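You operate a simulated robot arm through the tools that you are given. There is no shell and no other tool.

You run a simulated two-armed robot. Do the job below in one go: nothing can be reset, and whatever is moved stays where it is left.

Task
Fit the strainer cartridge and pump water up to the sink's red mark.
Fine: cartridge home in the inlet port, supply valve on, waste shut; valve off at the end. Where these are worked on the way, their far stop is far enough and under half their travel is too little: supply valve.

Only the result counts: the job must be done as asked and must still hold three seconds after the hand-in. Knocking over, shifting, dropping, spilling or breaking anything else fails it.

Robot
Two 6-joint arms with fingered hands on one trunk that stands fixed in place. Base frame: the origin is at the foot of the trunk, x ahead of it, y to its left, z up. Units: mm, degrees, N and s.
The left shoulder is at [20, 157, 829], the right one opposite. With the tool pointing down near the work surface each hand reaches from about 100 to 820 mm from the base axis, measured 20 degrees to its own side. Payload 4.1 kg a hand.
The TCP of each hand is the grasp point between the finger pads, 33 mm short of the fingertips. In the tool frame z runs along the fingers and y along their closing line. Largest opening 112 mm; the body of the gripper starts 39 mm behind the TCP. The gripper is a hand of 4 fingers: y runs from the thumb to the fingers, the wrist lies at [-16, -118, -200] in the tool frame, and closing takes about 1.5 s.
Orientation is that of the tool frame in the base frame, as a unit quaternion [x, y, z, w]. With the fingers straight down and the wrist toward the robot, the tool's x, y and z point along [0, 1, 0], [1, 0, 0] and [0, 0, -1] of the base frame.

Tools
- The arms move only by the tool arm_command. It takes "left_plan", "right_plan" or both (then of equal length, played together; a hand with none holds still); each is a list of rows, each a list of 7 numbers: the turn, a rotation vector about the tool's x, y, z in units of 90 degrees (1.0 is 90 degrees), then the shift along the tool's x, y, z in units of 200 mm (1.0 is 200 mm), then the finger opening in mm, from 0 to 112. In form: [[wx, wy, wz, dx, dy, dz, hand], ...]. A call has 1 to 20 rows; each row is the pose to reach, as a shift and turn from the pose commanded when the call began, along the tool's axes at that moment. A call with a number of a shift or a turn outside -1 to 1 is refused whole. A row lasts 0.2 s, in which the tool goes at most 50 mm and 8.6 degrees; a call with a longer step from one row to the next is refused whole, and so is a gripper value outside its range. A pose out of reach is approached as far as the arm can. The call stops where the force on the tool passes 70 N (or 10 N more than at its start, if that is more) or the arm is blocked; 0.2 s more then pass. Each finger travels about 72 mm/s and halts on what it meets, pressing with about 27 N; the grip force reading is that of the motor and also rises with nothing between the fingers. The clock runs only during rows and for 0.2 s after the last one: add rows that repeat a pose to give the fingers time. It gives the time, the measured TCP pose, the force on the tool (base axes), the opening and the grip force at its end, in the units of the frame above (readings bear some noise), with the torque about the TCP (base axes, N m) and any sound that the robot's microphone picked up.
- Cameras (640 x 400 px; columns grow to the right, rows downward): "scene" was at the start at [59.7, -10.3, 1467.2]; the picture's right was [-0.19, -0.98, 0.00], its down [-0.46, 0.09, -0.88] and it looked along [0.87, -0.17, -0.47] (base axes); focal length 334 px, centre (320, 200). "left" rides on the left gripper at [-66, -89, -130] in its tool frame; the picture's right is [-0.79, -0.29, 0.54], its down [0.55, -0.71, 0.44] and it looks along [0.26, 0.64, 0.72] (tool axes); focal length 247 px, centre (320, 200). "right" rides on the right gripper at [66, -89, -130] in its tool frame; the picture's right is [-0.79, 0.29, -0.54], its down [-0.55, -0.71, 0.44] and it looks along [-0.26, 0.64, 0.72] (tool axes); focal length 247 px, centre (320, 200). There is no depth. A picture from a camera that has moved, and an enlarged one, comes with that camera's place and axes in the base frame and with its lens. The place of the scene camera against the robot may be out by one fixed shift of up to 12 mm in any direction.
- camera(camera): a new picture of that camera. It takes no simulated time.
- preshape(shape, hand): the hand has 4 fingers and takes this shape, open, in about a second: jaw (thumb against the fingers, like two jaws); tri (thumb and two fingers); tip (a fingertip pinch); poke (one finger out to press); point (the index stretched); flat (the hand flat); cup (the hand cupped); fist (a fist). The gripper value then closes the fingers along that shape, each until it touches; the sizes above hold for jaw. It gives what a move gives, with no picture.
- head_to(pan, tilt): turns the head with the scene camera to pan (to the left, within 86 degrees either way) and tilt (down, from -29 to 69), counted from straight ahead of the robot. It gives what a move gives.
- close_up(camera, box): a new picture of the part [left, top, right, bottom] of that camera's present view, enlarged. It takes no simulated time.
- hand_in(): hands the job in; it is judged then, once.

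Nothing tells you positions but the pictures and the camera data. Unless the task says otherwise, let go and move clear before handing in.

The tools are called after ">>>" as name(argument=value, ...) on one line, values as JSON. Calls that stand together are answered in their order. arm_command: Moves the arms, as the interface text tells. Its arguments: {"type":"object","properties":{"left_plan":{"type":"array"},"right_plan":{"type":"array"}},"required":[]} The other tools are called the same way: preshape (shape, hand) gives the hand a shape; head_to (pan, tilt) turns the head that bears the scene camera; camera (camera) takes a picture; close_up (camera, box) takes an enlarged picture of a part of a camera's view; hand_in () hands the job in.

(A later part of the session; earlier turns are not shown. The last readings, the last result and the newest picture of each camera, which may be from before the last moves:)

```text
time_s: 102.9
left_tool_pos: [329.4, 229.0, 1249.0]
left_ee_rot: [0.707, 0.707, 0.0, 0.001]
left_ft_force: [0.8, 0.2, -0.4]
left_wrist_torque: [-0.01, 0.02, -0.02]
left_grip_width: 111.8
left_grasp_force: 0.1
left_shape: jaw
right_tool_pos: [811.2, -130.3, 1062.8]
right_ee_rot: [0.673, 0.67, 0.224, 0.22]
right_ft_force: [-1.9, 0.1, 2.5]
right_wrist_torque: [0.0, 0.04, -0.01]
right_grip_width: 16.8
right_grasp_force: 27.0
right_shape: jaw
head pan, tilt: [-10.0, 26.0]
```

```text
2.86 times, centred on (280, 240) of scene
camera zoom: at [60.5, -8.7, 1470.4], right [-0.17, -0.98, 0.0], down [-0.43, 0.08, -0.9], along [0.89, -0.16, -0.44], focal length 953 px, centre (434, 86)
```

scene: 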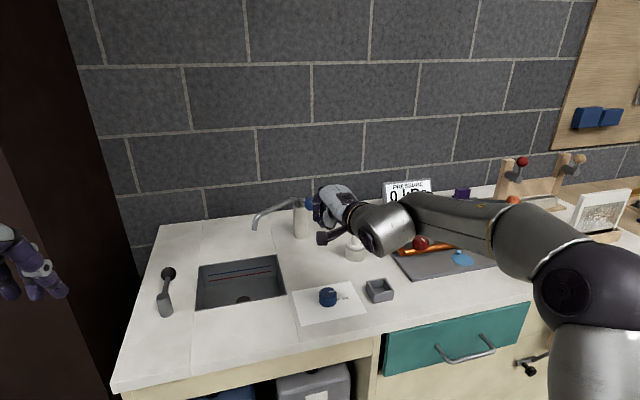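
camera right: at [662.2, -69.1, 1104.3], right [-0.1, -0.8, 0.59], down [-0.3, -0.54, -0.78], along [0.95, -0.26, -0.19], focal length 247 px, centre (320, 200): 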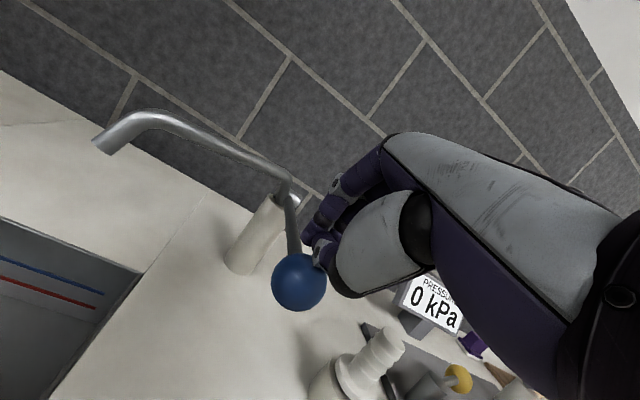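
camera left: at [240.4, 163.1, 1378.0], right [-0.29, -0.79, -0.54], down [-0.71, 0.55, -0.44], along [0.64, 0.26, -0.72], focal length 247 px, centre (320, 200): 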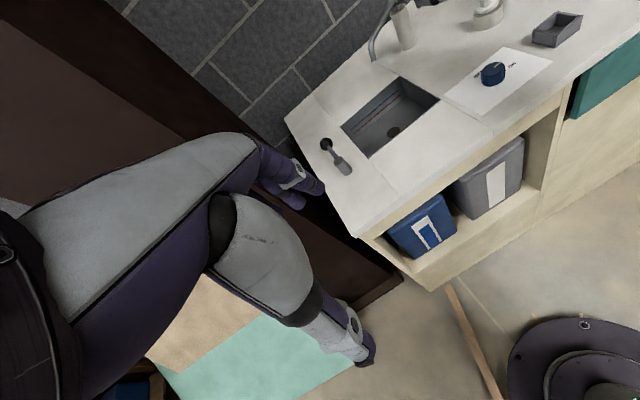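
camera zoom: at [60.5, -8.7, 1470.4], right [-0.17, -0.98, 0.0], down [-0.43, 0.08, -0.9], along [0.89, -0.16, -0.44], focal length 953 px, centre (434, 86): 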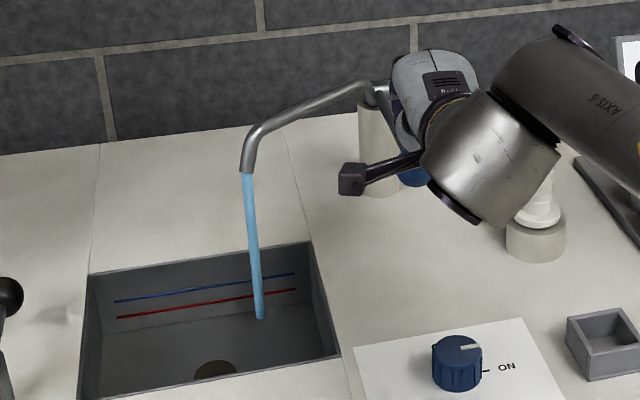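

Water came out of the spout at the end of the stroke, so supply and cartridge work. I'll let the handle up and watch whether water stays in the sink.

>>> arm_command(right_plan=[[0, 0, 0, 0, 0.02, -0.03, 0], [0, 0, 0, 0, 0.08, -0.09, 0], [0, 0, 0, 0, 0.15, -0.16, 0], [0, 0, 0, 0, 0.22, -0.22, 0], [0, 0, 0, 0, 0.29, -0.29, 0]])

>>> close_up(camera="scene", box=[190, 220, 300, 320])

>>> arm_command(right_plan=[[0, 0, 0, 0, 0, 0, 0], [0, 0, 0, 0, 0, 0, 0], [0, 0, 0, 0, 0, 0, 0], [0, 0, 0, 0, 0, 0, 0], [0, 0, 0, 0, 0, 0, 0]])

>>> close_up(camera="scene", box=[190, 220, 300, 320])

```text
time_s: 104.1
left_tool_pos: [330.2, 229.0, 1249.1]
left_ee_rot: [0.707, 0.707, 0.001, 0.0]
left_ft_force: [-0.6, -0.2, -1.2]
left_wrist_torque: [0.02, 0.01, 0.01]
left_grip_width: 112.0
left_grasp_force: 0.0
left_shape: jaw
right_tool_pos: [824.0, -129.5, 1141.4]
right_ee_rot: [0.673, 0.67, 0.224, 0.219]
right_ft_force: [0.2, -0.3, 0.0]
right_wrist_torque: [-0.06, -0.01, 0.01]
right_grip_width: 17.0
right_grasp_force: 27.1
right_shape: jaw
head pan, tilt: [-10.0, 26.0]
```

```text
4.00 times, centred on (245, 270) of scene
camera zoom: at [60.7, -8.7, 1470.4], right [-0.17, -0.98, 0.0], down [-0.43, 0.08, -0.9], along [0.89, -0.16, -0.44], focal length 1334 px, centre (620, -80)
```

zoom: 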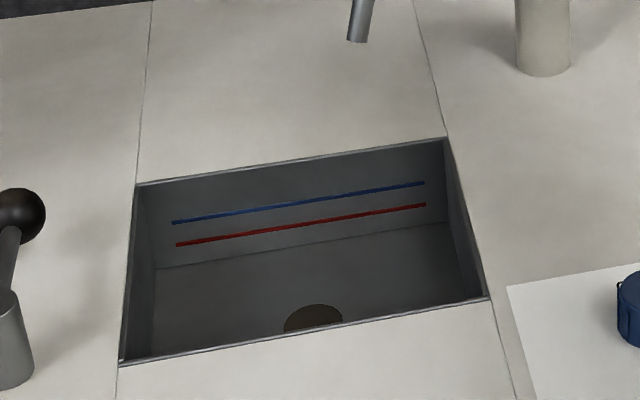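

```text
time_s: 105.3
left_tool_pos: [329.7, 228.4, 1247.8]
left_ee_rot: [0.707, 0.707, 0.0, 0.0]
left_ft_force: [-0.1, -0.4, 0.3]
left_wrist_torque: [0.0, 0.01, 0.0]
left_grip_width: 111.9
left_grasp_force: 0.0
left_shape: jaw
right_tool_pos: [824.1, -129.8, 1141.6]
right_ee_rot: [0.672, 0.67, 0.224, 0.219]
right_ft_force: [0.0, 0.4, 0.2]
right_wrist_torque: [-0.01, 0.01, -0.01]
right_grip_width: 16.7
right_grasp_force: 26.8
right_shape: jaw
head pan, tilt: [-10.0, 26.0]
```

```text
4.00 times, centred on (245, 270) of scene
camera zoom: at [60.7, -8.7, 1470.4], right [-0.17, -0.98, 0.0], down [-0.43, 0.08, -0.9], along [0.89, -0.16, -0.44], focal length 1334 px, centre (620, -80)
```

zoom: 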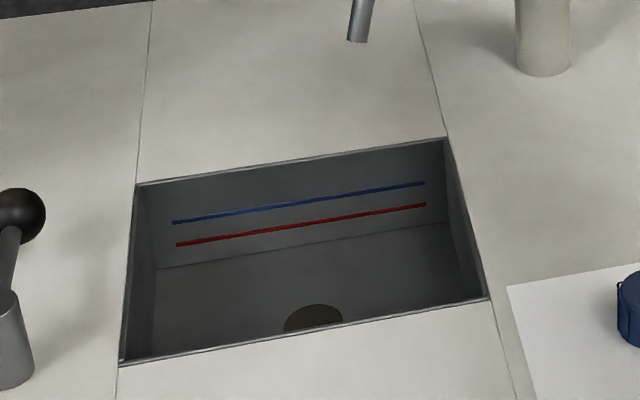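

No water remains in the sink, so the waste is probably open. To be sure I'll make one more stroke and catch the sink right after the pulse.

>>> arm_command(right_plan=[[0, 0, 0, 0, -0.1, 0.08, 0], [0, 0, 0, 0, -0.2, 0.155, 0], [0, 0, 0, 0, -0.255, 0.225, 0], [0, 0, 0, 0, -0.29, 0.29, 0], [0, 0, 0, 0, -0.296, 0.298, 0]])

>>> close_up(camera="scene", box=[190, 200, 300, 320])

>>> arm_command(right_plan=[[0, 0, 0, 0, 0.003, -0.004, 0]])

>>> close_up(camera="scene", box=[190, 200, 300, 320])

```text
time_s: 106.5
left_tool_pos: [329.0, 228.7, 1247.7]
left_ee_rot: [0.707, 0.707, 0.0, -0.001]
left_ft_force: [0.3, 0.2, -0.6]
left_wrist_torque: [-0.02, 0.02, -0.01]
left_grip_width: 111.9
left_grasp_force: 0.1
left_shape: jaw
right_tool_pos: [811.0, -129.0, 1058.1]
right_ee_rot: [0.672, 0.671, 0.225, 0.219]
right_ft_force: [-1.0, -0.3, 2.6]
right_wrist_torque: [0.0, 0.07, 0.01]
right_grip_width: 17.0
right_grasp_force: 26.6
right_shape: jaw
head pan, tilt: [-10.0, 26.0]
```

```text
3.33 times, centred on (245, 260) of scene
camera zoom: at [60.5, -8.7, 1470.4], right [-0.17, -0.98, 0.0], down [-0.43, 0.08, -0.9], along [0.89, -0.16, -0.44], focal length 1112 px, centre (570, 0)
```

zoom: 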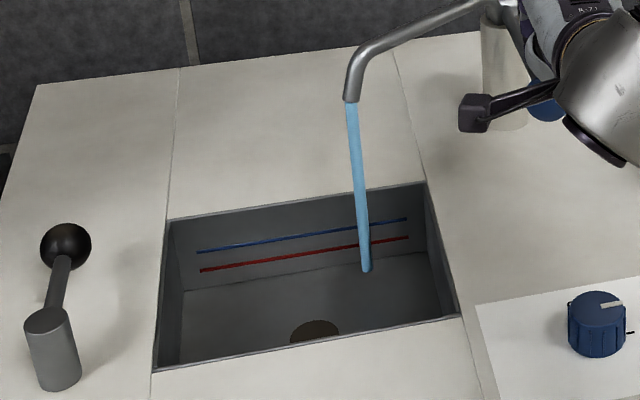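

```text
time_s: 106.9
left_tool_pos: [328.9, 229.0, 1248.6]
left_ee_rot: [0.708, 0.707, 0.0, 0.0]
left_ft_force: [-0.6, -0.3, 0.1]
left_wrist_torque: [-0.02, 0.0, 0.02]
left_grip_width: 111.5
left_grasp_force: 0.1
left_shape: jaw
right_tool_pos: [810.2, -129.2, 1059.0]
right_ee_rot: [0.673, 0.67, 0.224, 0.219]
right_ft_force: [0.5, -0.9, 2.0]
right_wrist_torque: [-0.06, 0.0, 0.0]
right_grip_width: 16.7
right_grasp_force: 27.6
right_shape: jaw
head pan, tilt: [-10.0, 26.0]
```

```text
3.33 times, centred on (245, 260) of scene
camera zoom: at [60.6, -8.7, 1470.4], right [-0.17, -0.98, 0.0], down [-0.43, 0.08, -0.9], along [0.89, -0.16, -0.44], focal length 1112 px, centre (570, 0)
```

zoom: 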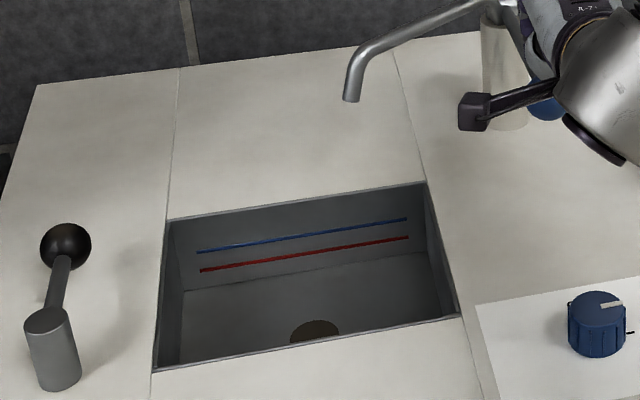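

Water flows but none stays, so the waste is open; the black-ball lever by the sink should shut it. I'll raise the right hand off the pump and study that lever closely.

>>> arm_command(right_plan=[[0, 0, 0, 0, 0.06, -0.07, 0], [0, 0, 0, 0, 0.13, -0.14, 0], [0, 0, 0, 0, 0.2, -0.21, 0], [0, 0, 0, 0, 0.28, -0.285, 0]])

>>> close_up(camera="scene", box=[150, 255, 190, 325])

>>> close_up(camera="left", box=[300, 120, 370, 190])

>>> head_to(pan=12, tilt=32)

>>> camera(camera="scene")

>>> close_up(camera="scene", box=[230, 200, 350, 320])

```text
time_s: 107.9
left_tool_pos: [328.7, 228.0, 1248.3]
left_ee_rot: [0.707, 0.707, 0.0, 0.0]
left_ft_force: [-0.6, 0.1, 0.3]
left_wrist_torque: [0.01, 0.0, 0.02]
left_grip_width: 111.8
left_grasp_force: 0.0
left_shape: jaw
right_tool_pos: [821.9, -129.4, 1139.5]
right_ee_rot: [0.673, 0.671, 0.224, 0.218]
right_ft_force: [-0.8, 0.5, 0.5]
right_wrist_torque: [-0.01, -0.02, 0.0]
right_grip_width: 16.8
right_grasp_force: 27.1
right_shape: jaw
head pan, tilt: [-10.0, 26.0]
```

```text
5.71 times, centred on (170, 290) of scene
camera zoom: at [60.6, -8.7, 1470.4], right [-0.17, -0.98, 0.0], down [-0.43, 0.08, -0.9], along [0.89, -0.16, -0.44], focal length 1906 px, centre (1177, -314)
```

zoom: 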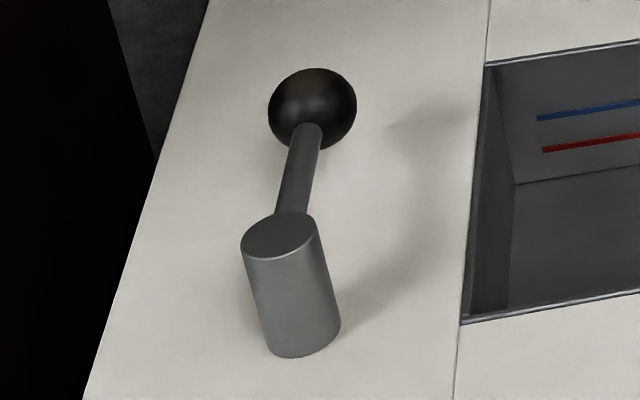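

```text
5.71 times, centred on (335, 155) of left
camera zoom: at [240.4, 163.1, 1378.0], right [-0.29, -0.79, -0.54], down [-0.71, 0.55, -0.44], along [0.64, 0.26, -0.72], focal length 1411 px, centre (234, 457)
```

zoom: 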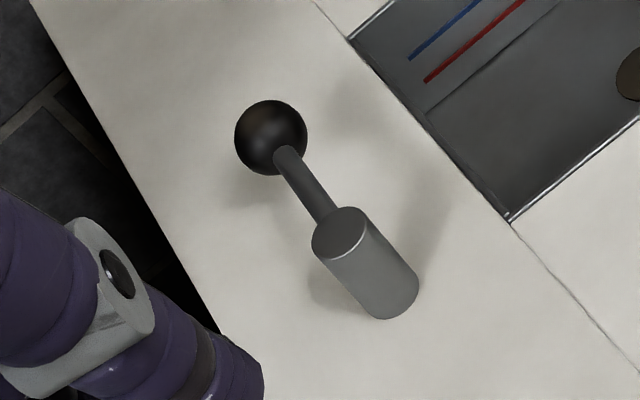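

```text
time_s: 108.8
left_tool_pos: [328.8, 229.1, 1248.6]
left_ee_rot: [0.707, 0.707, 0.0, 0.0]
left_ft_force: [-0.1, 0.0, 0.2]
left_wrist_torque: [-0.01, 0.0, -0.01]
left_grip_width: 111.7
left_grasp_force: 0.0
left_shape: jaw
right_tool_pos: [822.4, -130.1, 1137.5]
right_ee_rot: [0.673, 0.67, 0.224, 0.22]
right_ft_force: [0.5, 0.4, 0.8]
right_wrist_torque: [0.01, 0.0, 0.0]
right_grip_width: 17.0
right_grasp_force: 27.2
right_shape: jaw
head pan, tilt: [12.0, 32.0]
```

```text
taken
```

scene: 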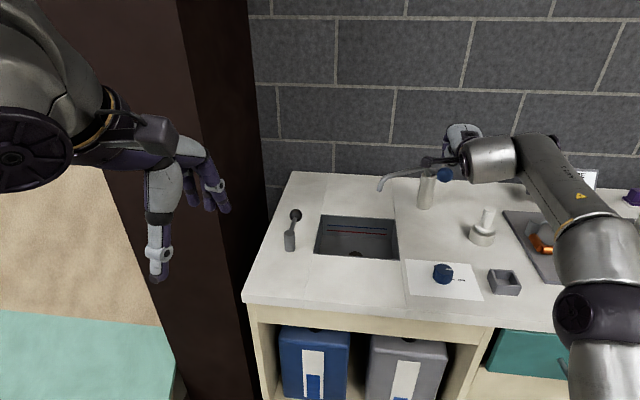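

```text
3.33 times, centred on (290, 260) of scene
camera zoom: at [57.8, 25.9, 1460.9], right [0.21, -0.98, 0.0], down [-0.52, -0.11, -0.85], along [0.83, 0.18, -0.53], focal length 1112 px, centre (420, 0)
```

zoom: 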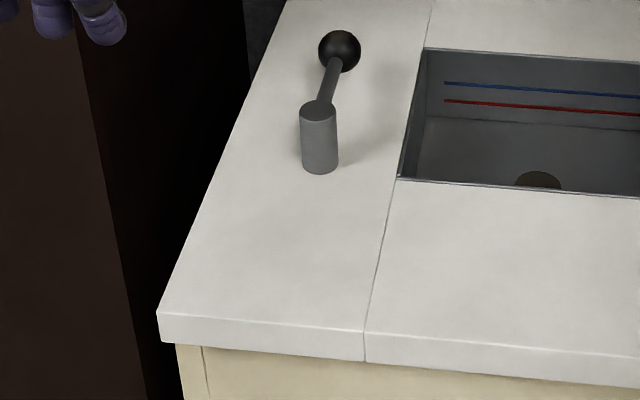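

The lever looks like a quarter-turn on a vertical post at (690,229), arm pointing away with the ball at (776,236,951). I'll bring the left hand forward with fingers closed to push the ball sideways gently and see which way it turns.

>>> arm_command(left_plan=[[-0.02, 0, 0, 0.05, 0.17, 0.02, 80], [-0.04, 0, 0, 0.1, 0.34, 0.045, 50], [-0.06, 0, 0, 0.15, 0.51, 0.07, 20], [-0.08, 0, 0, 0.2, 0.68, 0.095, 0], [-0.1, 0, 0, 0.25, 0.85, 0.12, 0], [-0.12, 0, 0, 0.3, 1.0, 0.15, 0]])

>>> camera(camera="scene")

```text
time_s: 110.2
left_tool_pos: [530.4, 289.0, 1220.5]
left_ee_rot: [0.704, 0.704, 0.068, 0.067]
left_ft_force: [-1.4, -0.5, 0.2]
left_wrist_torque: [-0.01, -0.05, 0.01]
left_grip_width: 0.0
left_grasp_force: 26.6
left_shape: jaw
right_tool_pos: [822.1, -130.4, 1138.2]
right_ee_rot: [0.672, 0.67, 0.225, 0.219]
right_ft_force: [0.0, -0.7, 0.2]
right_wrist_torque: [0.03, 0.01, 0.01]
right_grip_width: 16.9
right_grasp_force: 27.1
right_shape: jaw
head pan, tilt: [12.0, 32.0]
```

```text
taken
```

scene: 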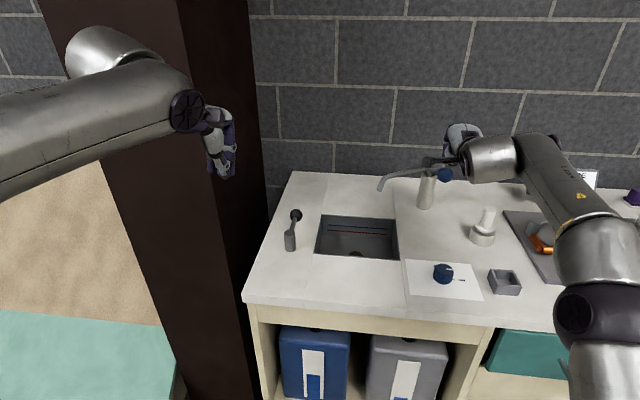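

Continuing to a spot just left of and above the lever ball.

>>> arm_command(left_plan=[[-0.03, 0, 0, 0, 0.137, 0.139, 0], [-0.06, 0, 0, 0.001, 0.273, 0.278, 0], [-0.09, 0, 0, 0.002, 0.41, 0.417, 0], [-0.12, 0, 0, 0.003, 0.547, 0.557, 0], [-0.15, 0, 0, 0.004, 0.684, 0.696, 0], [-0.18, 0, 0, 0.005, 0.82, 0.835, 0], [-0.211, 0, 0, 0.005, 0.957, 0.974, 0], [-0.211, 0, 0, 0.005, 0.957, 0.974, 0]])

>>> camera(camera="scene")

>>> camera(camera="left")

```text
time_s: 112.0
left_tool_pos: [755.8, 291.7, 1064.2]
left_ee_rot: [0.681, 0.686, 0.182, 0.178]
left_ft_force: [0.3, -0.7, 0.3]
left_wrist_torque: [-0.04, 0.0, 0.01]
left_grip_width: 0.0
left_grasp_force: 27.2
left_shape: jaw
right_tool_pos: [822.5, -130.6, 1139.0]
right_ee_rot: [0.672, 0.67, 0.225, 0.22]
right_ft_force: [0.5, 0.5, 0.5]
right_wrist_torque: [-0.01, 0.04, 0.03]
right_grip_width: 17.0
right_grasp_force: 26.8
right_shape: jaw
head pan, tilt: [12.0, 32.0]
```

```text
taken
```

scene: 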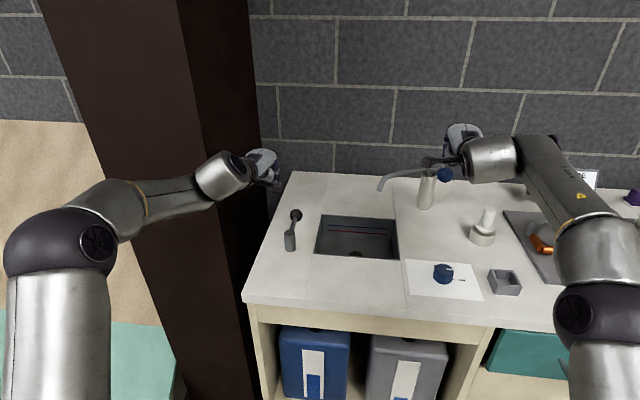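

```text
taken
camera left: at [613.4, 224.4, 1132.7], right [0.02, -0.79, -0.61], down [-0.41, 0.55, -0.73], along [0.91, 0.26, -0.31], focal length 247 px, centre (320, 200)
```

left: 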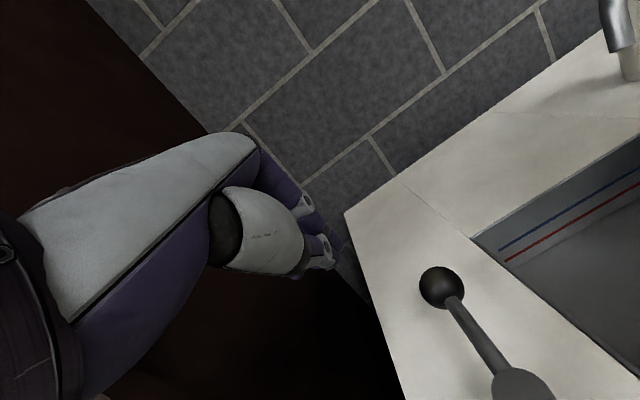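

Ball confirmed at about (777,238,951). I'll drop the closed fingers just to its left, beside it.

>>> arm_command(left_plan=[[0, 0, 0, 0.04, 0.052, 0.03, 0], [0, 0, 0, 0.04, -0.01, 0.14, 0], [0, 0, 0, 0.04, -0.075, 0.255, 0], [0, 0, 0, 0.04, -0.135, 0.36, 0], [0, 0, 0, 0.04, -0.1915, 0.46, 0], [0, 0, 0, 0.04, -0.1915, 0.46, 0]])

>>> camera(camera="left")

>>> close_up(camera="scene", box=[220, 150, 380, 290])

```text
time_s: 113.4
left_tool_pos: [787.6, 280.5, 987.0]
left_ee_rot: [0.677, 0.694, 0.179, 0.165]
left_ft_force: [0.3, 0.1, -0.2]
left_wrist_torque: [0.02, 0.0, 0.0]
left_grip_width: 0.1
left_grasp_force: 27.2
left_shape: jaw
left hand out of reach, approached as far as the arm can: row 2, 3, 4, 5, 6
right_tool_pos: [821.9, -130.7, 1138.0]
right_ee_rot: [0.673, 0.67, 0.225, 0.219]
right_ft_force: [0.0, -0.2, -0.2]
right_wrist_torque: [0.0, -0.02, -0.01]
right_grip_width: 16.6
right_grasp_force: 26.8
right_shape: jaw
head pan, tilt: [12.0, 32.0]
```

```text
taken
camera left: at [649.1, 209.6, 1058.2], right [0.02, -0.78, -0.62], down [-0.44, 0.55, -0.71], along [0.9, 0.29, -0.33], focal length 247 px, centre (320, 200)
```

left: 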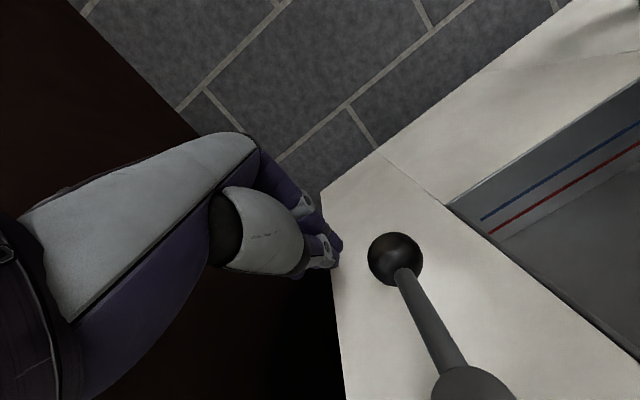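

```text
2.86 times, centred on (300, 220) of scene
camera zoom: at [57.8, 25.9, 1460.9], right [0.21, -0.98, 0.0], down [-0.52, -0.11, -0.85], along [0.83, 0.18, -0.53], focal length 953 px, centre (377, 143)
```

zoom: 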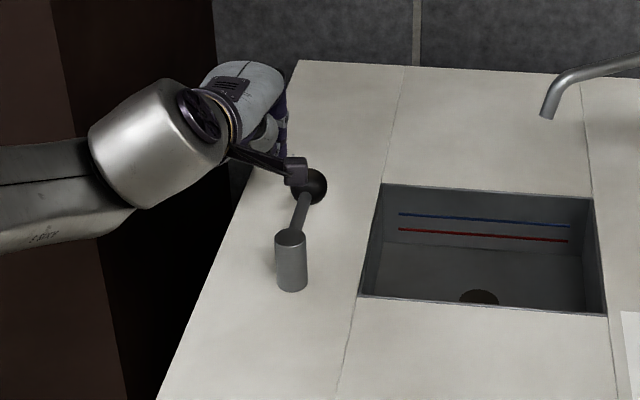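

The left arm hit its fold limit and stopped a bit high and forward. A less pitched hand should reach lower, so I'll shift left, reduce the pitch, and go down beside the ball.

>>> arm_command(left_plan=[[0, 0, 0, 0.1015, -0.0215, -0.0385, 0], [0.067, 0, 0, 0.1015, -0.0785, -0.0125, 0], [0.133, 0, 0, 0.1, -0.1, 0.025, 0], [0.133, 0, 0, 0.098, -0.1195, 0.0645, 0], [0.133, 0, 0, 0.098, -0.1195, 0.0645, 0]])

>>> camera(camera="left")

>>> close_up(camera="scene", box=[220, 150, 380, 290])

```text
time_s: 114.6
left_tool_pos: [771.7, 298.4, 964.8]
left_ee_rot: [0.698, 0.699, 0.109, 0.109]
left_ft_force: [-0.3, -0.6, 0.3]
left_wrist_torque: [-0.04, 0.02, 0.02]
left_grip_width: 0.2
left_grasp_force: 26.7
left_shape: jaw
left hand out of reach, approached as far as the arm can: row 1, 3, 4
right_tool_pos: [822.3, -130.2, 1138.4]
right_ee_rot: [0.673, 0.67, 0.224, 0.218]
right_ft_force: [0.0, 0.0, 0.7]
right_wrist_torque: [0.0, 0.02, 0.03]
right_grip_width: 16.7
right_grasp_force: 27.2
right_shape: jaw
head pan, tilt: [12.0, 32.0]
```

```text
taken
camera left: at [647.4, 232.8, 1060.6], right [-0.11, -0.79, -0.6], down [-0.54, 0.55, -0.63], along [0.83, 0.26, -0.49], focal length 247 px, centre (320, 200)
```

left: 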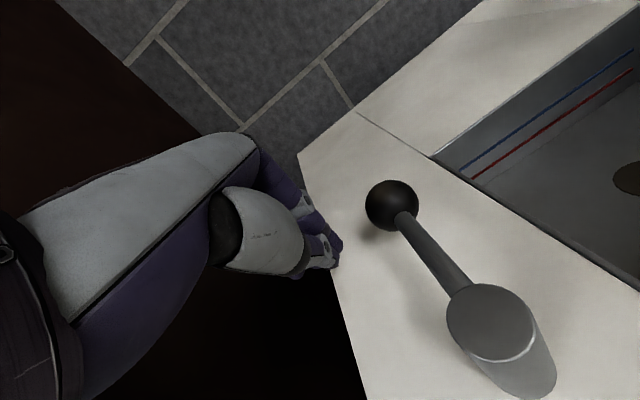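

```text
2.86 times, centred on (300, 220) of scene
camera zoom: at [57.7, 26.0, 1460.9], right [0.21, -0.98, 0.0], down [-0.52, -0.11, -0.85], along [0.83, 0.18, -0.53], focal length 953 px, centre (377, 143)
```

zoom: 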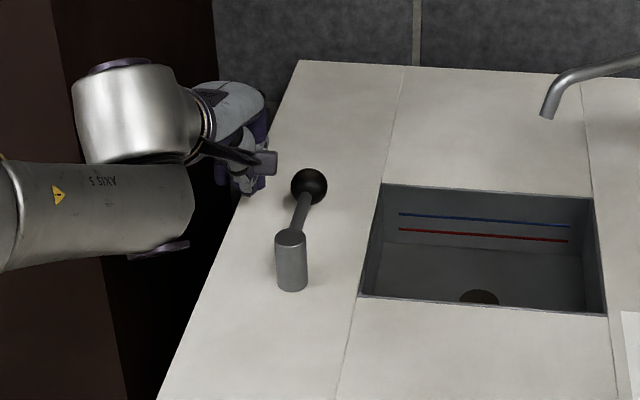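

The closed fingers are now just left of the ball at its height. I'll push it gently to the right (toward the sink) and watch the force.

>>> arm_command(left_plan=[[0, 0, 0, -0.05, 0, 0, 0], [0, 0, 0, -0.09, 0, 0, 0], [0, 0, 0, -0.12, 0, 0, 0], [0, 0, 0, -0.15, 0, 0, 0]])

>>> camera(camera="left")

>>> close_up(camera="scene", box=[220, 150, 380, 290])

```text
time_s: 115.6
left_tool_pos: [771.7, 269.8, 967.1]
left_ee_rot: [0.698, 0.699, 0.108, 0.109]
left_ft_force: [0.3, 2.6, -0.7]
left_wrist_torque: [0.04, -0.03, 0.02]
left_grip_width: 0.2
left_grasp_force: 27.3
left_shape: jaw
right_tool_pos: [821.2, -130.8, 1138.1]
right_ee_rot: [0.673, 0.67, 0.225, 0.221]
right_ft_force: [-0.3, 0.6, 0.3]
right_wrist_torque: [0.0, -0.03, 0.0]
right_grip_width: 16.9
right_grasp_force: 27.1
right_shape: jaw
head pan, tilt: [12.0, 32.0]
```

```text
taken
camera left: at [648.0, 203.5, 1062.4], right [-0.11, -0.79, -0.6], down [-0.54, 0.55, -0.63], along [0.83, 0.26, -0.49], focal length 247 px, centre (320, 200)
```

left: 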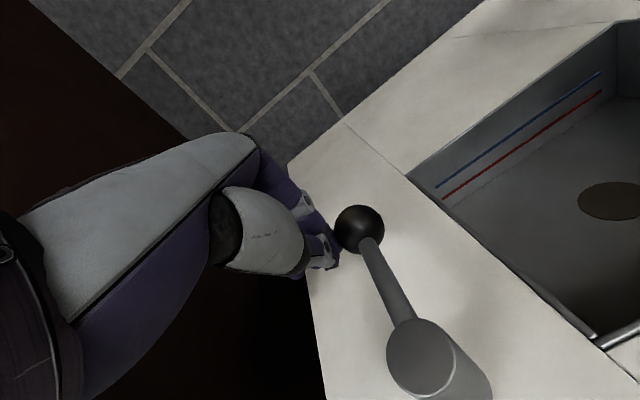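

```text
2.86 times, centred on (300, 220) of scene
camera zoom: at [57.8, 26.0, 1460.9], right [0.21, -0.98, 0.0], down [-0.52, -0.11, -0.85], along [0.83, 0.18, -0.53], focal length 953 px, centre (377, 143)
```

zoom: 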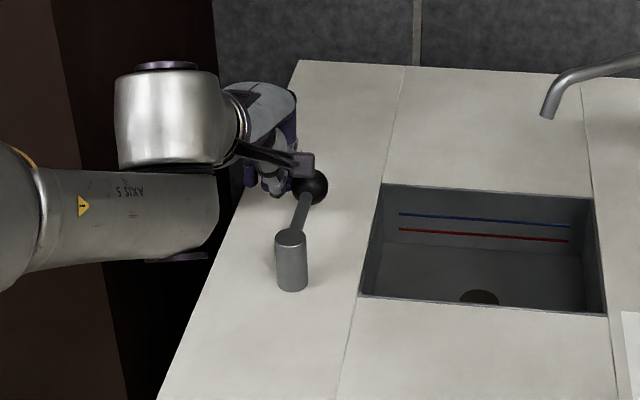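

Light contact (2.6 N) just beginning. I'll push a further 15 mm and compare.

>>> arm_command(left_plan=[[0, 0, 0, -0.02, 0, 0, 0], [0, 0, 0, -0.04, 0, 0, 0], [0, 0, 0, -0.06, 0, 0, 0], [0, 0, 0, -0.075, 0, 0, 0]])

>>> camera(camera="left")

>>> close_up(camera="scene", box=[220, 150, 380, 290])

```text
time_s: 116.6
left_tool_pos: [773.4, 253.9, 965.7]
left_ee_rot: [0.698, 0.699, 0.109, 0.109]
left_ft_force: [2.6, 2.2, 0.4]
left_wrist_torque: [0.08, -0.03, 0.05]
left_grip_width: 0.2
left_grasp_force: 27.0
left_shape: jaw
right_tool_pos: [822.5, -130.0, 1138.6]
right_ee_rot: [0.672, 0.67, 0.225, 0.219]
right_ft_force: [-0.8, 1.1, -0.1]
right_wrist_torque: [0.01, 0.01, 0.05]
right_grip_width: 16.5
right_grasp_force: 27.2
right_shape: jaw
head pan, tilt: [12.0, 32.0]
```

```text
taken
camera left: at [647.7, 188.5, 1062.2], right [-0.11, -0.79, -0.6], down [-0.54, 0.55, -0.63], along [0.83, 0.26, -0.49], focal length 247 px, centre (320, 200)
```

left: 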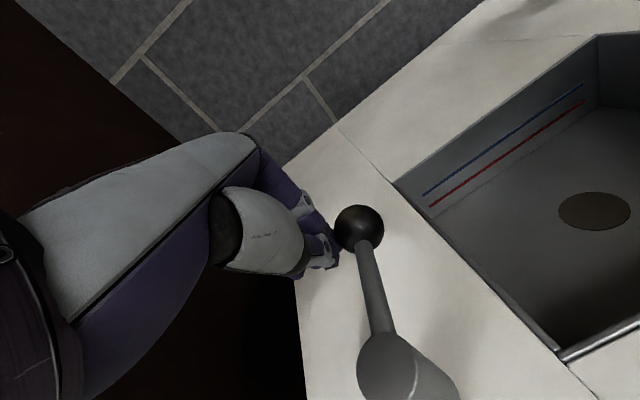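

```text
2.86 times, centred on (300, 220) of scene
camera zoom: at [57.9, 26.0, 1460.9], right [0.21, -0.98, 0.0], down [-0.52, -0.11, -0.85], along [0.83, 0.18, -0.53], focal length 953 px, centre (377, 143)
```

zoom: 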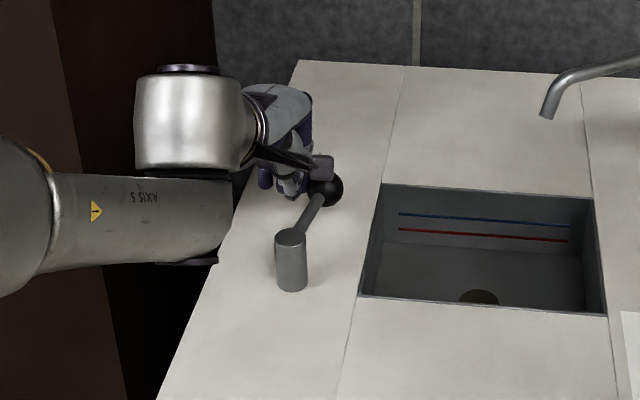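

The lever turns to the right with only ~3 N. I'll keep following its arc toward the sink.

>>> arm_command(left_plan=[[0, 0, 0, -0.05, 0.01, 0.003, 0], [0, 0, 0, -0.105, 0.022, 0.007, 0], [0, 0, 0, -0.16, 0.0334, 0.0105, 0], [0, 0, 0, -0.21, 0.024, 0.008, 0], [0, 0, 0, -0.26, 0.012, 0.004, 0], [0, 0, 0, -0.312, -0.0033, -0.001, 0]])

>>> camera(camera="left")

>>> close_up(camera="scene", box=[220, 150, 420, 290])

```text
time_s: 118.0
left_tool_pos: [771.8, 191.9, 967.1]
left_ee_rot: [0.699, 0.699, 0.109, 0.11]
left_ft_force: [0.3, 2.1, 0.5]
left_wrist_torque: [0.01, -0.01, 0.01]
left_grip_width: 0.0
left_grasp_force: 26.4
left_shape: jaw
right_tool_pos: [822.1, -130.9, 1137.7]
right_ee_rot: [0.672, 0.67, 0.225, 0.219]
right_ft_force: [-0.1, 0.0, 0.2]
right_wrist_torque: [0.01, 0.05, -0.02]
right_grip_width: 16.6
right_grasp_force: 26.6
right_shape: jaw
head pan, tilt: [12.0, 32.0]
```

```text
taken
camera left: at [647.2, 126.3, 1063.3], right [-0.11, -0.79, -0.6], down [-0.54, 0.55, -0.63], along [0.83, 0.26, -0.49], focal length 247 px, centre (320, 200)
```

left: 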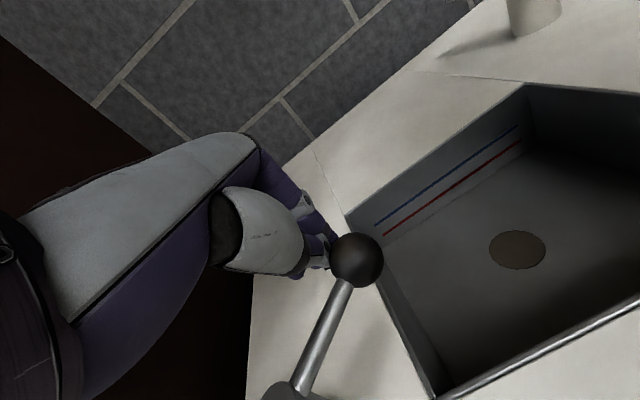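

```text
2.86 times, centred on (320, 220) of scene
camera zoom: at [57.8, 26.0, 1460.9], right [0.21, -0.98, 0.0], down [-0.52, -0.11, -0.85], along [0.83, 0.18, -0.53], focal length 953 px, centre (320, 143)
```

zoom: 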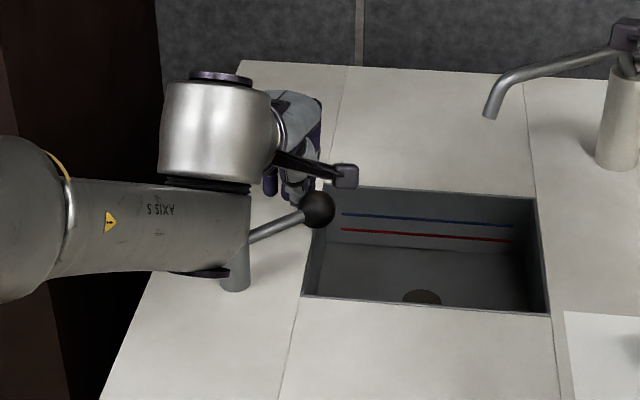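

The lever is about halfway. I'll continue to its stop.

>>> arm_command(left_plan=[[0, 0, 0, -0.065, -0.03, -0.009, 0], [0, 0, 0, -0.13, -0.075, -0.024, 0], [0, 0, 0, -0.17, -0.115, -0.036, 0], [0, 0, 0, -0.2, -0.155, -0.049, 0], [0, 0, 0, -0.225, -0.19, -0.06, 0], [0, 0, 0, -0.225, -0.19, -0.06, 0]])

>>> camera(camera="left")

>>> close_up(camera="scene", box=[220, 150, 420, 290])

```text
time_s: 119.4
left_tool_pos: [736.2, 149.7, 969.9]
left_ee_rot: [0.693, 0.703, 0.115, 0.113]
left_ft_force: [35.9, 20.1, 18.8]
left_wrist_torque: [0.36, -0.73, 0.14]
left_grip_width: 0.0
left_grasp_force: 27.4
left_shape: jaw
right_tool_pos: [823.0, -128.3, 1138.8]
right_ee_rot: [0.673, 0.67, 0.224, 0.219]
right_ft_force: [-0.3, 0.4, 0.1]
right_wrist_torque: [-0.05, 0.05, 0.02]
right_grip_width: 16.9
right_grasp_force: 27.7
right_shape: jaw
head pan, tilt: [12.0, 32.0]
```

```text
taken
camera left: at [611.0, 82.7, 1065.3], right [-0.09, -0.79, -0.6], down [-0.54, 0.55, -0.64], along [0.84, 0.27, -0.48], focal length 247 px, centre (320, 200)
```

left: 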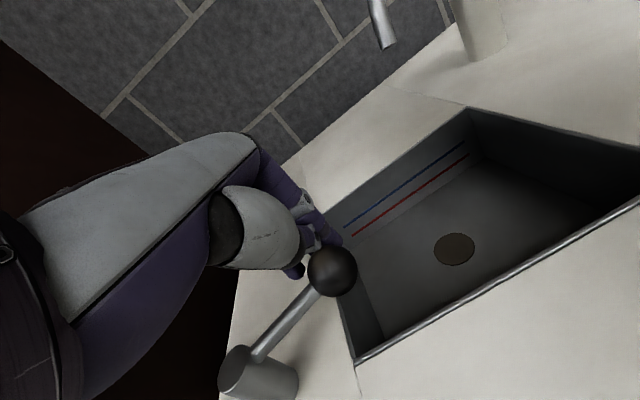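

```text
2.86 times, centred on (320, 220) of scene
camera zoom: at [58.6, 26.6, 1460.8], right [0.21, -0.98, 0.0], down [-0.52, -0.11, -0.85], along [0.83, 0.18, -0.53], focal length 953 px, centre (320, 143)
```

zoom: 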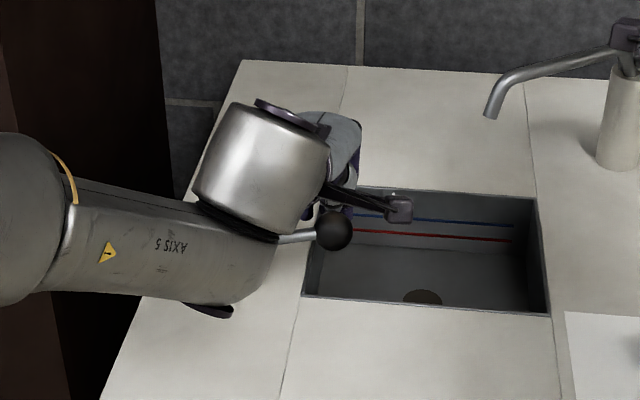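

The force jumped to ~40 N at about 75° of travel, so that is the lever's far stop. I'll back the left hand off and up, and see that the lever stays.

>>> arm_command(left_plan=[[0, 0, 0, 0.06, 0.06, 0.02, 0], [0, 0, 0, 0.1, 0.12, 0.0, 0], [0, 0, 0, 0.12, 0.18, -0.12, 0], [0, 0, 0, 0.12, 0.22, -0.3, 0], [0, 0, 0, 0.12, 0.22, -0.5, 0], [0, 0, 0, 0.2, 0.05, -0.65, 0], [0, 0, 0, 0.28, -0.15, -0.8, 0], [0, 0, 0, 0.35, -0.38, -0.9, 0], [0, 0, 0, 0.4, -0.6, -0.98, 0]])

>>> camera(camera="scene")

>>> close_up(camera="scene", box=[240, 180, 420, 290])

```text
refused: row 7 steps farther than a row can; nothing moved
```

```text
taken
```

scene: 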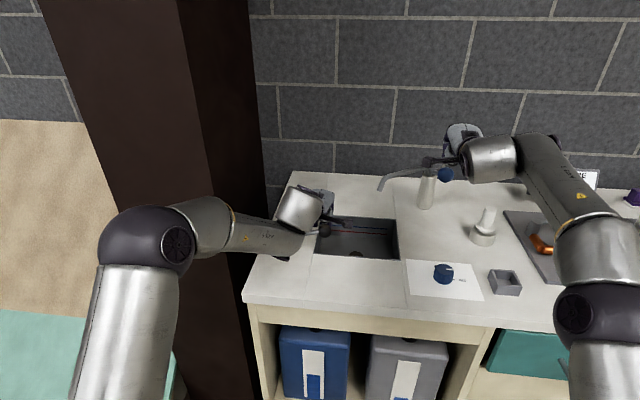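

```text
3.56 times, centred on (330, 235) of scene
camera zoom: at [58.6, 26.6, 1460.8], right [0.21, -0.98, 0.0], down [-0.52, -0.11, -0.85], along [0.83, 0.18, -0.53], focal length 1186 px, centre (284, 76)
```

zoom: 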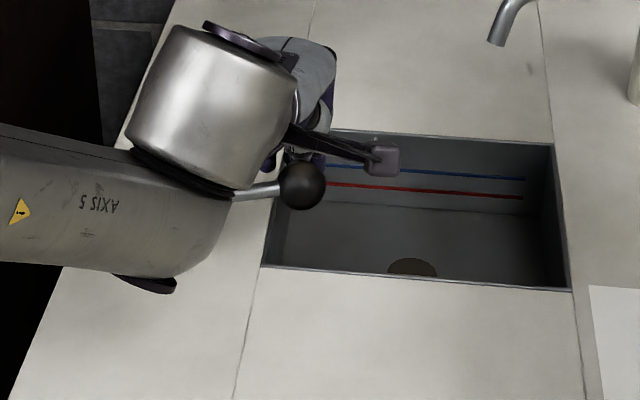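

That call was refused for too large a step, nothing moved. I'll redo it with smaller steps.

>>> arm_command(left_plan=[[0, 0, 0, 0.05, 0.05, 0.016, 0], [0, 0, 0, 0.08, 0.1, 0.0, 0], [0, 0, 0, 0.08, 0.15, -0.1, 0], [0, 0, 0, 0.08, 0.2, -0.25, 0], [0, 0, 0, 0.08, 0.22, -0.42, 0], [0, 0, 0, 0.1, 0.15, -0.56, 0], [0, 0, 0, 0.15, 0.0, -0.68, 0], [0, 0, 0, 0.2, -0.17, -0.78, 0], [0, 0, 0, 0.25, -0.35, -0.86, 0], [0, 0, 0, 0.3, -0.53, -0.93, 0], [0, 0, 0, 0.35, -0.71, -0.98, 0]])

>>> camera(camera="scene")

>>> close_up(camera="scene", box=[240, 180, 420, 290])

```text
time_s: 121.8
left_tool_pos: [538.4, 218.2, 1109.0]
left_ee_rot: [0.698, 0.699, 0.109, 0.109]
left_ft_force: [0.6, 0.3, -0.2]
left_wrist_torque: [0.03, 0.04, -0.02]
left_grip_width: 0.3
left_grasp_force: 26.9
left_shape: jaw
right_tool_pos: [823.6, -130.1, 1138.6]
right_ee_rot: [0.673, 0.67, 0.224, 0.219]
right_ft_force: [0.4, 0.1, -1.2]
right_wrist_torque: [0.02, 0.03, 0.02]
right_grip_width: 17.0
right_grasp_force: 27.4
right_shape: jaw
head pan, tilt: [12.0, 32.0]
```

```text
taken
```

scene: 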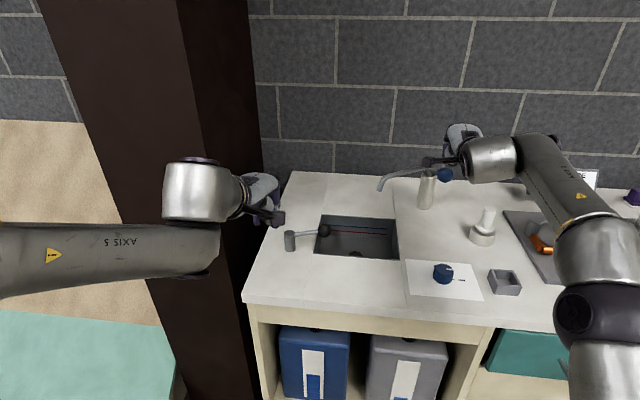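

```text
3.56 times, centred on (330, 235) of scene
camera zoom: at [58.3, 25.8, 1460.8], right [0.21, -0.98, 0.0], down [-0.52, -0.11, -0.85], along [0.83, 0.18, -0.53], focal length 1186 px, centre (284, 76)
```

zoom: 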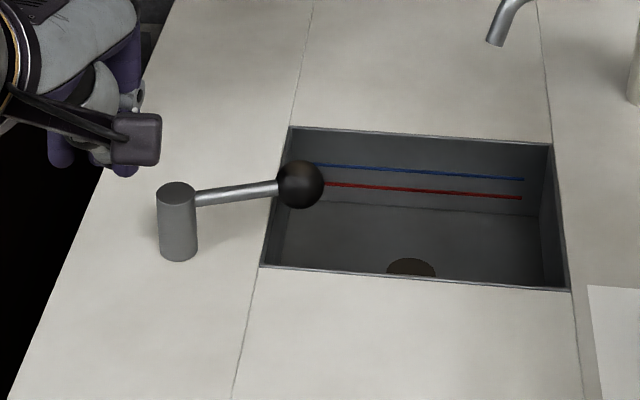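

The waste lever stays turned toward the sink. I'll pump one stroke and see whether water now remains.

>>> arm_command(right_plan=[[0, 0, 0, 0, -0.1, 0.08, 0], [0, 0, 0, 0, -0.2, 0.155, 0], [0, 0, 0, 0, -0.255, 0.225, 0], [0, 0, 0, 0, -0.29, 0.29, 0], [0, 0, 0, 0, -0.29, 0.29, 0], [0, 0, 0, 0, -0.25, 0.22, 0], [0, 0, 0, 0, -0.18, 0.14, 0], [0, 0, 0, 0, -0.1, 0.07, 0], [0, 0, 0, 0, 0, 0, 0]])

>>> close_up(camera="scene", box=[290, 190, 430, 280])

```text
time_s: 123.8
left_tool_pos: [538.0, 218.0, 1108.1]
left_ee_rot: [0.699, 0.698, 0.109, 0.109]
left_ft_force: [0.0, -0.5, -0.4]
left_wrist_torque: [-0.01, 0.0, 0.01]
left_grip_width: 0.0
left_grasp_force: 27.3
left_shape: jaw
right_tool_pos: [822.6, -131.5, 1136.5]
right_ee_rot: [0.673, 0.67, 0.224, 0.219]
right_ft_force: [-0.3, -0.2, 0.3]
right_wrist_torque: [0.0, 0.02, 0.05]
right_grip_width: 16.8
right_grasp_force: 26.8
right_shape: jaw
head pan, tilt: [12.0, 32.0]
```

```text
4.44 times, centred on (360, 235) of scene
camera zoom: at [57.8, 25.9, 1460.9], right [0.21, -0.98, 0.0], down [-0.52, -0.11, -0.85], along [0.83, 0.18, -0.53], focal length 1482 px, centre (142, 44)
```

zoom: 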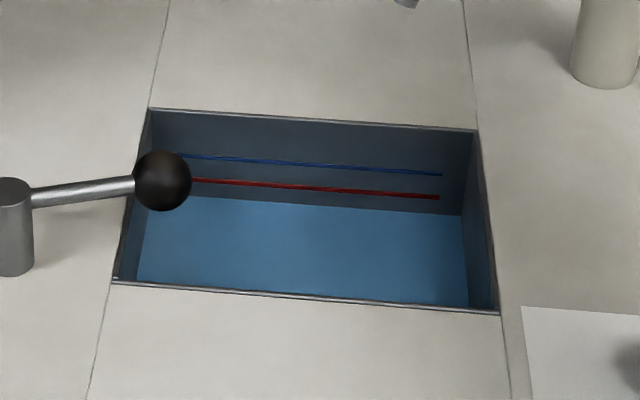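

Water now stays in the sink, so the waste is shut. I'll zoom in to judge the level against the red mark.

>>> close_up(camera="scene", box=[240, 180, 420, 290])

>>> close_up(camera="scene", box=[350, 210, 410, 260])

```text
3.56 times, centred on (330, 235) of scene
camera zoom: at [57.8, 25.9, 1460.9], right [0.21, -0.98, 0.0], down [-0.52, -0.11, -0.85], along [0.83, 0.18, -0.53], focal length 1186 px, centre (284, 76)
```

zoom: 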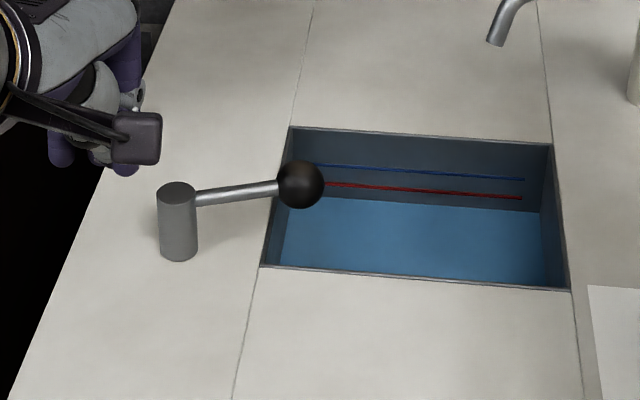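

```text
8.00 times, centred on (380, 235) of scene
camera zoom: at [57.8, 25.9, 1460.9], right [0.21, -0.98, 0.0], down [-0.52, -0.11, -0.85], along [0.83, 0.18, -0.53], focal length 2668 px, centre (-160, -80)
```

zoom: 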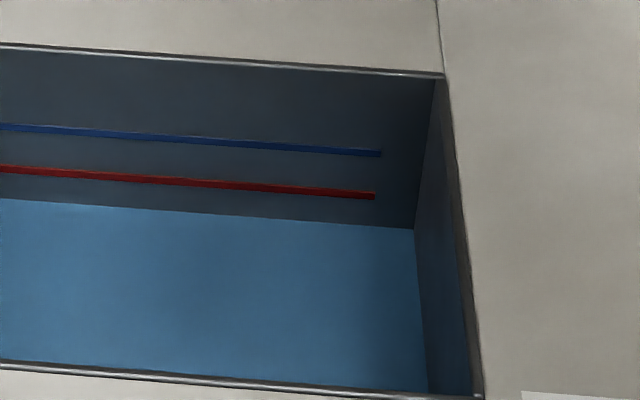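

The water sits about 13 mm below the red mark (marks are ~19 mm apart), so each stroke seems to add ~4–5 mm. I'll do one more stroke and measure again.

>>> arm_command(right_plan=[[0, 0, 0, 0, -0.1, 0.08, 0], [0, 0, 0, 0, -0.2, 0.155, 0], [0, 0, 0, 0, -0.255, 0.225, 0], [0, 0, 0, 0, -0.29, 0.29, 0], [0, 0, 0, 0, -0.29, 0.29, 0], [0, 0, 0, 0, -0.25, 0.22, 0], [0, 0, 0, 0, -0.18, 0.14, 0], [0, 0, 0, 0, -0.1, 0.07, 0], [0, 0, 0, 0, 0, 0, 0]])

>>> close_up(camera="scene", box=[350, 210, 410, 260])

```text
time_s: 125.8
left_tool_pos: [538.7, 217.3, 1108.6]
left_ee_rot: [0.699, 0.699, 0.11, 0.11]
left_ft_force: [0.1, 0.6, 0.0]
left_wrist_torque: [0.01, 0.02, -0.02]
left_grip_width: 0.0
left_grasp_force: 26.6
left_shape: jaw
right_tool_pos: [822.4, -128.3, 1137.0]
right_ee_rot: [0.672, 0.671, 0.224, 0.219]
right_ft_force: [0.1, -0.1, 0.3]
right_wrist_torque: [-0.02, 0.03, 0.0]
right_grip_width: 16.6
right_grasp_force: 27.6
right_shape: jaw
head pan, tilt: [12.0, 32.0]
```

```text
8.00 times, centred on (380, 235) of scene
camera zoom: at [57.8, 25.9, 1460.9], right [0.21, -0.98, 0.0], down [-0.52, -0.11, -0.85], along [0.83, 0.18, -0.53], focal length 2668 px, centre (-160, -80)
```

zoom: 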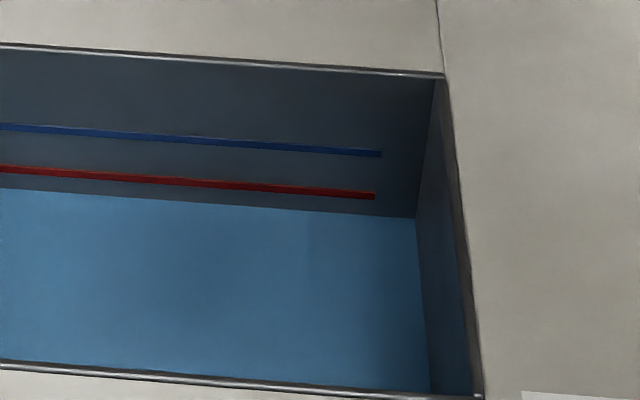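

That stroke raised it ~4.8 mm, so two more should bring it right to the red mark. Stroke three:

>>> arm_command(right_plan=[[0, 0, 0, 0, -0.1, 0.08, 0], [0, 0, 0, 0, -0.2, 0.155, 0], [0, 0, 0, 0, -0.255, 0.225, 0], [0, 0, 0, 0, -0.29, 0.29, 0], [0, 0, 0, 0, -0.29, 0.29, 0], [0, 0, 0, 0, -0.25, 0.22, 0], [0, 0, 0, 0, -0.18, 0.14, 0], [0, 0, 0, 0, -0.1, 0.07, 0], [0, 0, 0, 0, 0, 0, 0]])

>>> close_up(camera="scene", box=[350, 210, 410, 260])

```text
time_s: 127.8
left_tool_pos: [538.4, 217.9, 1108.1]
left_ee_rot: [0.699, 0.699, 0.109, 0.109]
left_ft_force: [0.3, -0.1, 0.4]
left_wrist_torque: [-0.02, 0.0, 0.01]
left_grip_width: 0.2
left_grasp_force: 27.1
left_shape: jaw
right_tool_pos: [822.6, -128.5, 1137.7]
right_ee_rot: [0.673, 0.67, 0.224, 0.219]
right_ft_force: [-0.1, 0.1, 0.3]
right_wrist_torque: [-0.01, -0.01, 0.03]
right_grip_width: 16.9
right_grasp_force: 26.8
right_shape: jaw
head pan, tilt: [12.0, 32.0]
```

```text
8.00 times, centred on (380, 235) of scene
camera zoom: at [57.7, 25.9, 1460.9], right [0.21, -0.98, 0.0], down [-0.52, -0.11, -0.85], along [0.83, 0.18, -0.53], focal length 2668 px, centre (-160, -80)
```

zoom: 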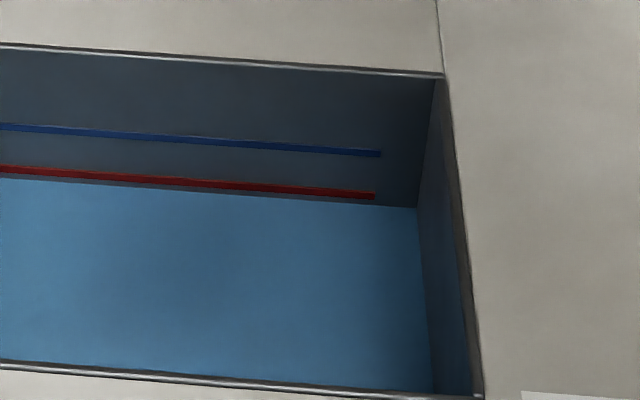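

The water is now ~4 mm below the red mark; one more stroke should bring it onto the mark.

>>> arm_command(right_plan=[[0, 0, 0, 0, -0.1, 0.08, 0], [0, 0, 0, 0, -0.2, 0.155, 0], [0, 0, 0, 0, -0.255, 0.225, 0], [0, 0, 0, 0, -0.29, 0.29, 0], [0, 0, 0, 0, -0.29, 0.29, 0], [0, 0, 0, 0, -0.25, 0.22, 0], [0, 0, 0, 0, -0.18, 0.14, 0], [0, 0, 0, 0, -0.1, 0.07, 0], [0, 0, 0, 0, 0, 0, 0]])

>>> close_up(camera="scene", box=[350, 210, 410, 260])

>>> close_up(camera="scene", box=[310, 210, 400, 250])

```text
time_s: 129.8
left_tool_pos: [537.2, 216.8, 1108.2]
left_ee_rot: [0.699, 0.699, 0.11, 0.109]
left_ft_force: [0.4, -0.5, -0.7]
left_wrist_torque: [0.01, -0.02, 0.0]
left_grip_width: 0.1
left_grasp_force: 27.1
left_shape: jaw
right_tool_pos: [821.3, -129.3, 1138.3]
right_ee_rot: [0.672, 0.671, 0.224, 0.219]
right_ft_force: [0.5, -0.4, 0.0]
right_wrist_torque: [-0.01, 0.03, 0.0]
right_grip_width: 16.8
right_grasp_force: 27.0
right_shape: jaw
head pan, tilt: [12.0, 32.0]
```

```text
8.00 times, centred on (380, 235) of scene
camera zoom: at [57.8, 25.9, 1460.9], right [0.21, -0.98, 0.0], down [-0.52, -0.11, -0.85], along [0.83, 0.18, -0.53], focal length 2668 px, centre (-160, -80)
```

zoom: 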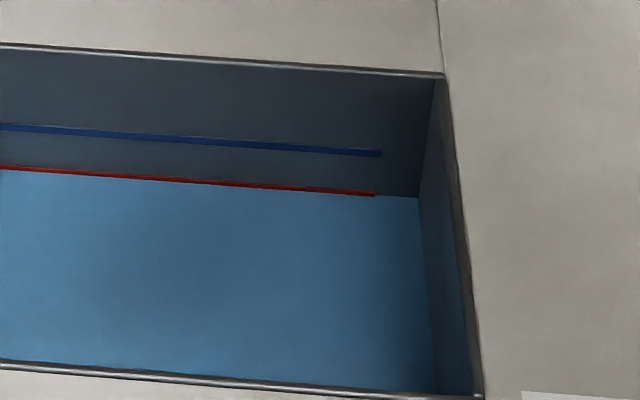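

```text
7.11 times, centred on (355, 230) of scene
camera zoom: at [57.8, 25.9, 1460.9], right [0.21, -0.98, 0.0], down [-0.52, -0.11, -0.85], along [0.83, 0.18, -0.53], focal length 2372 px, centre (71, -13)
```

zoom: 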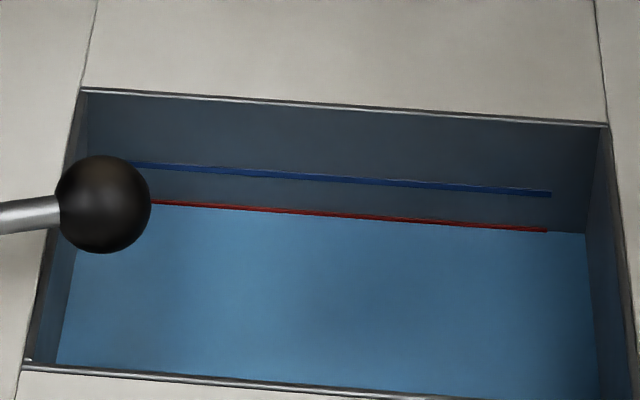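

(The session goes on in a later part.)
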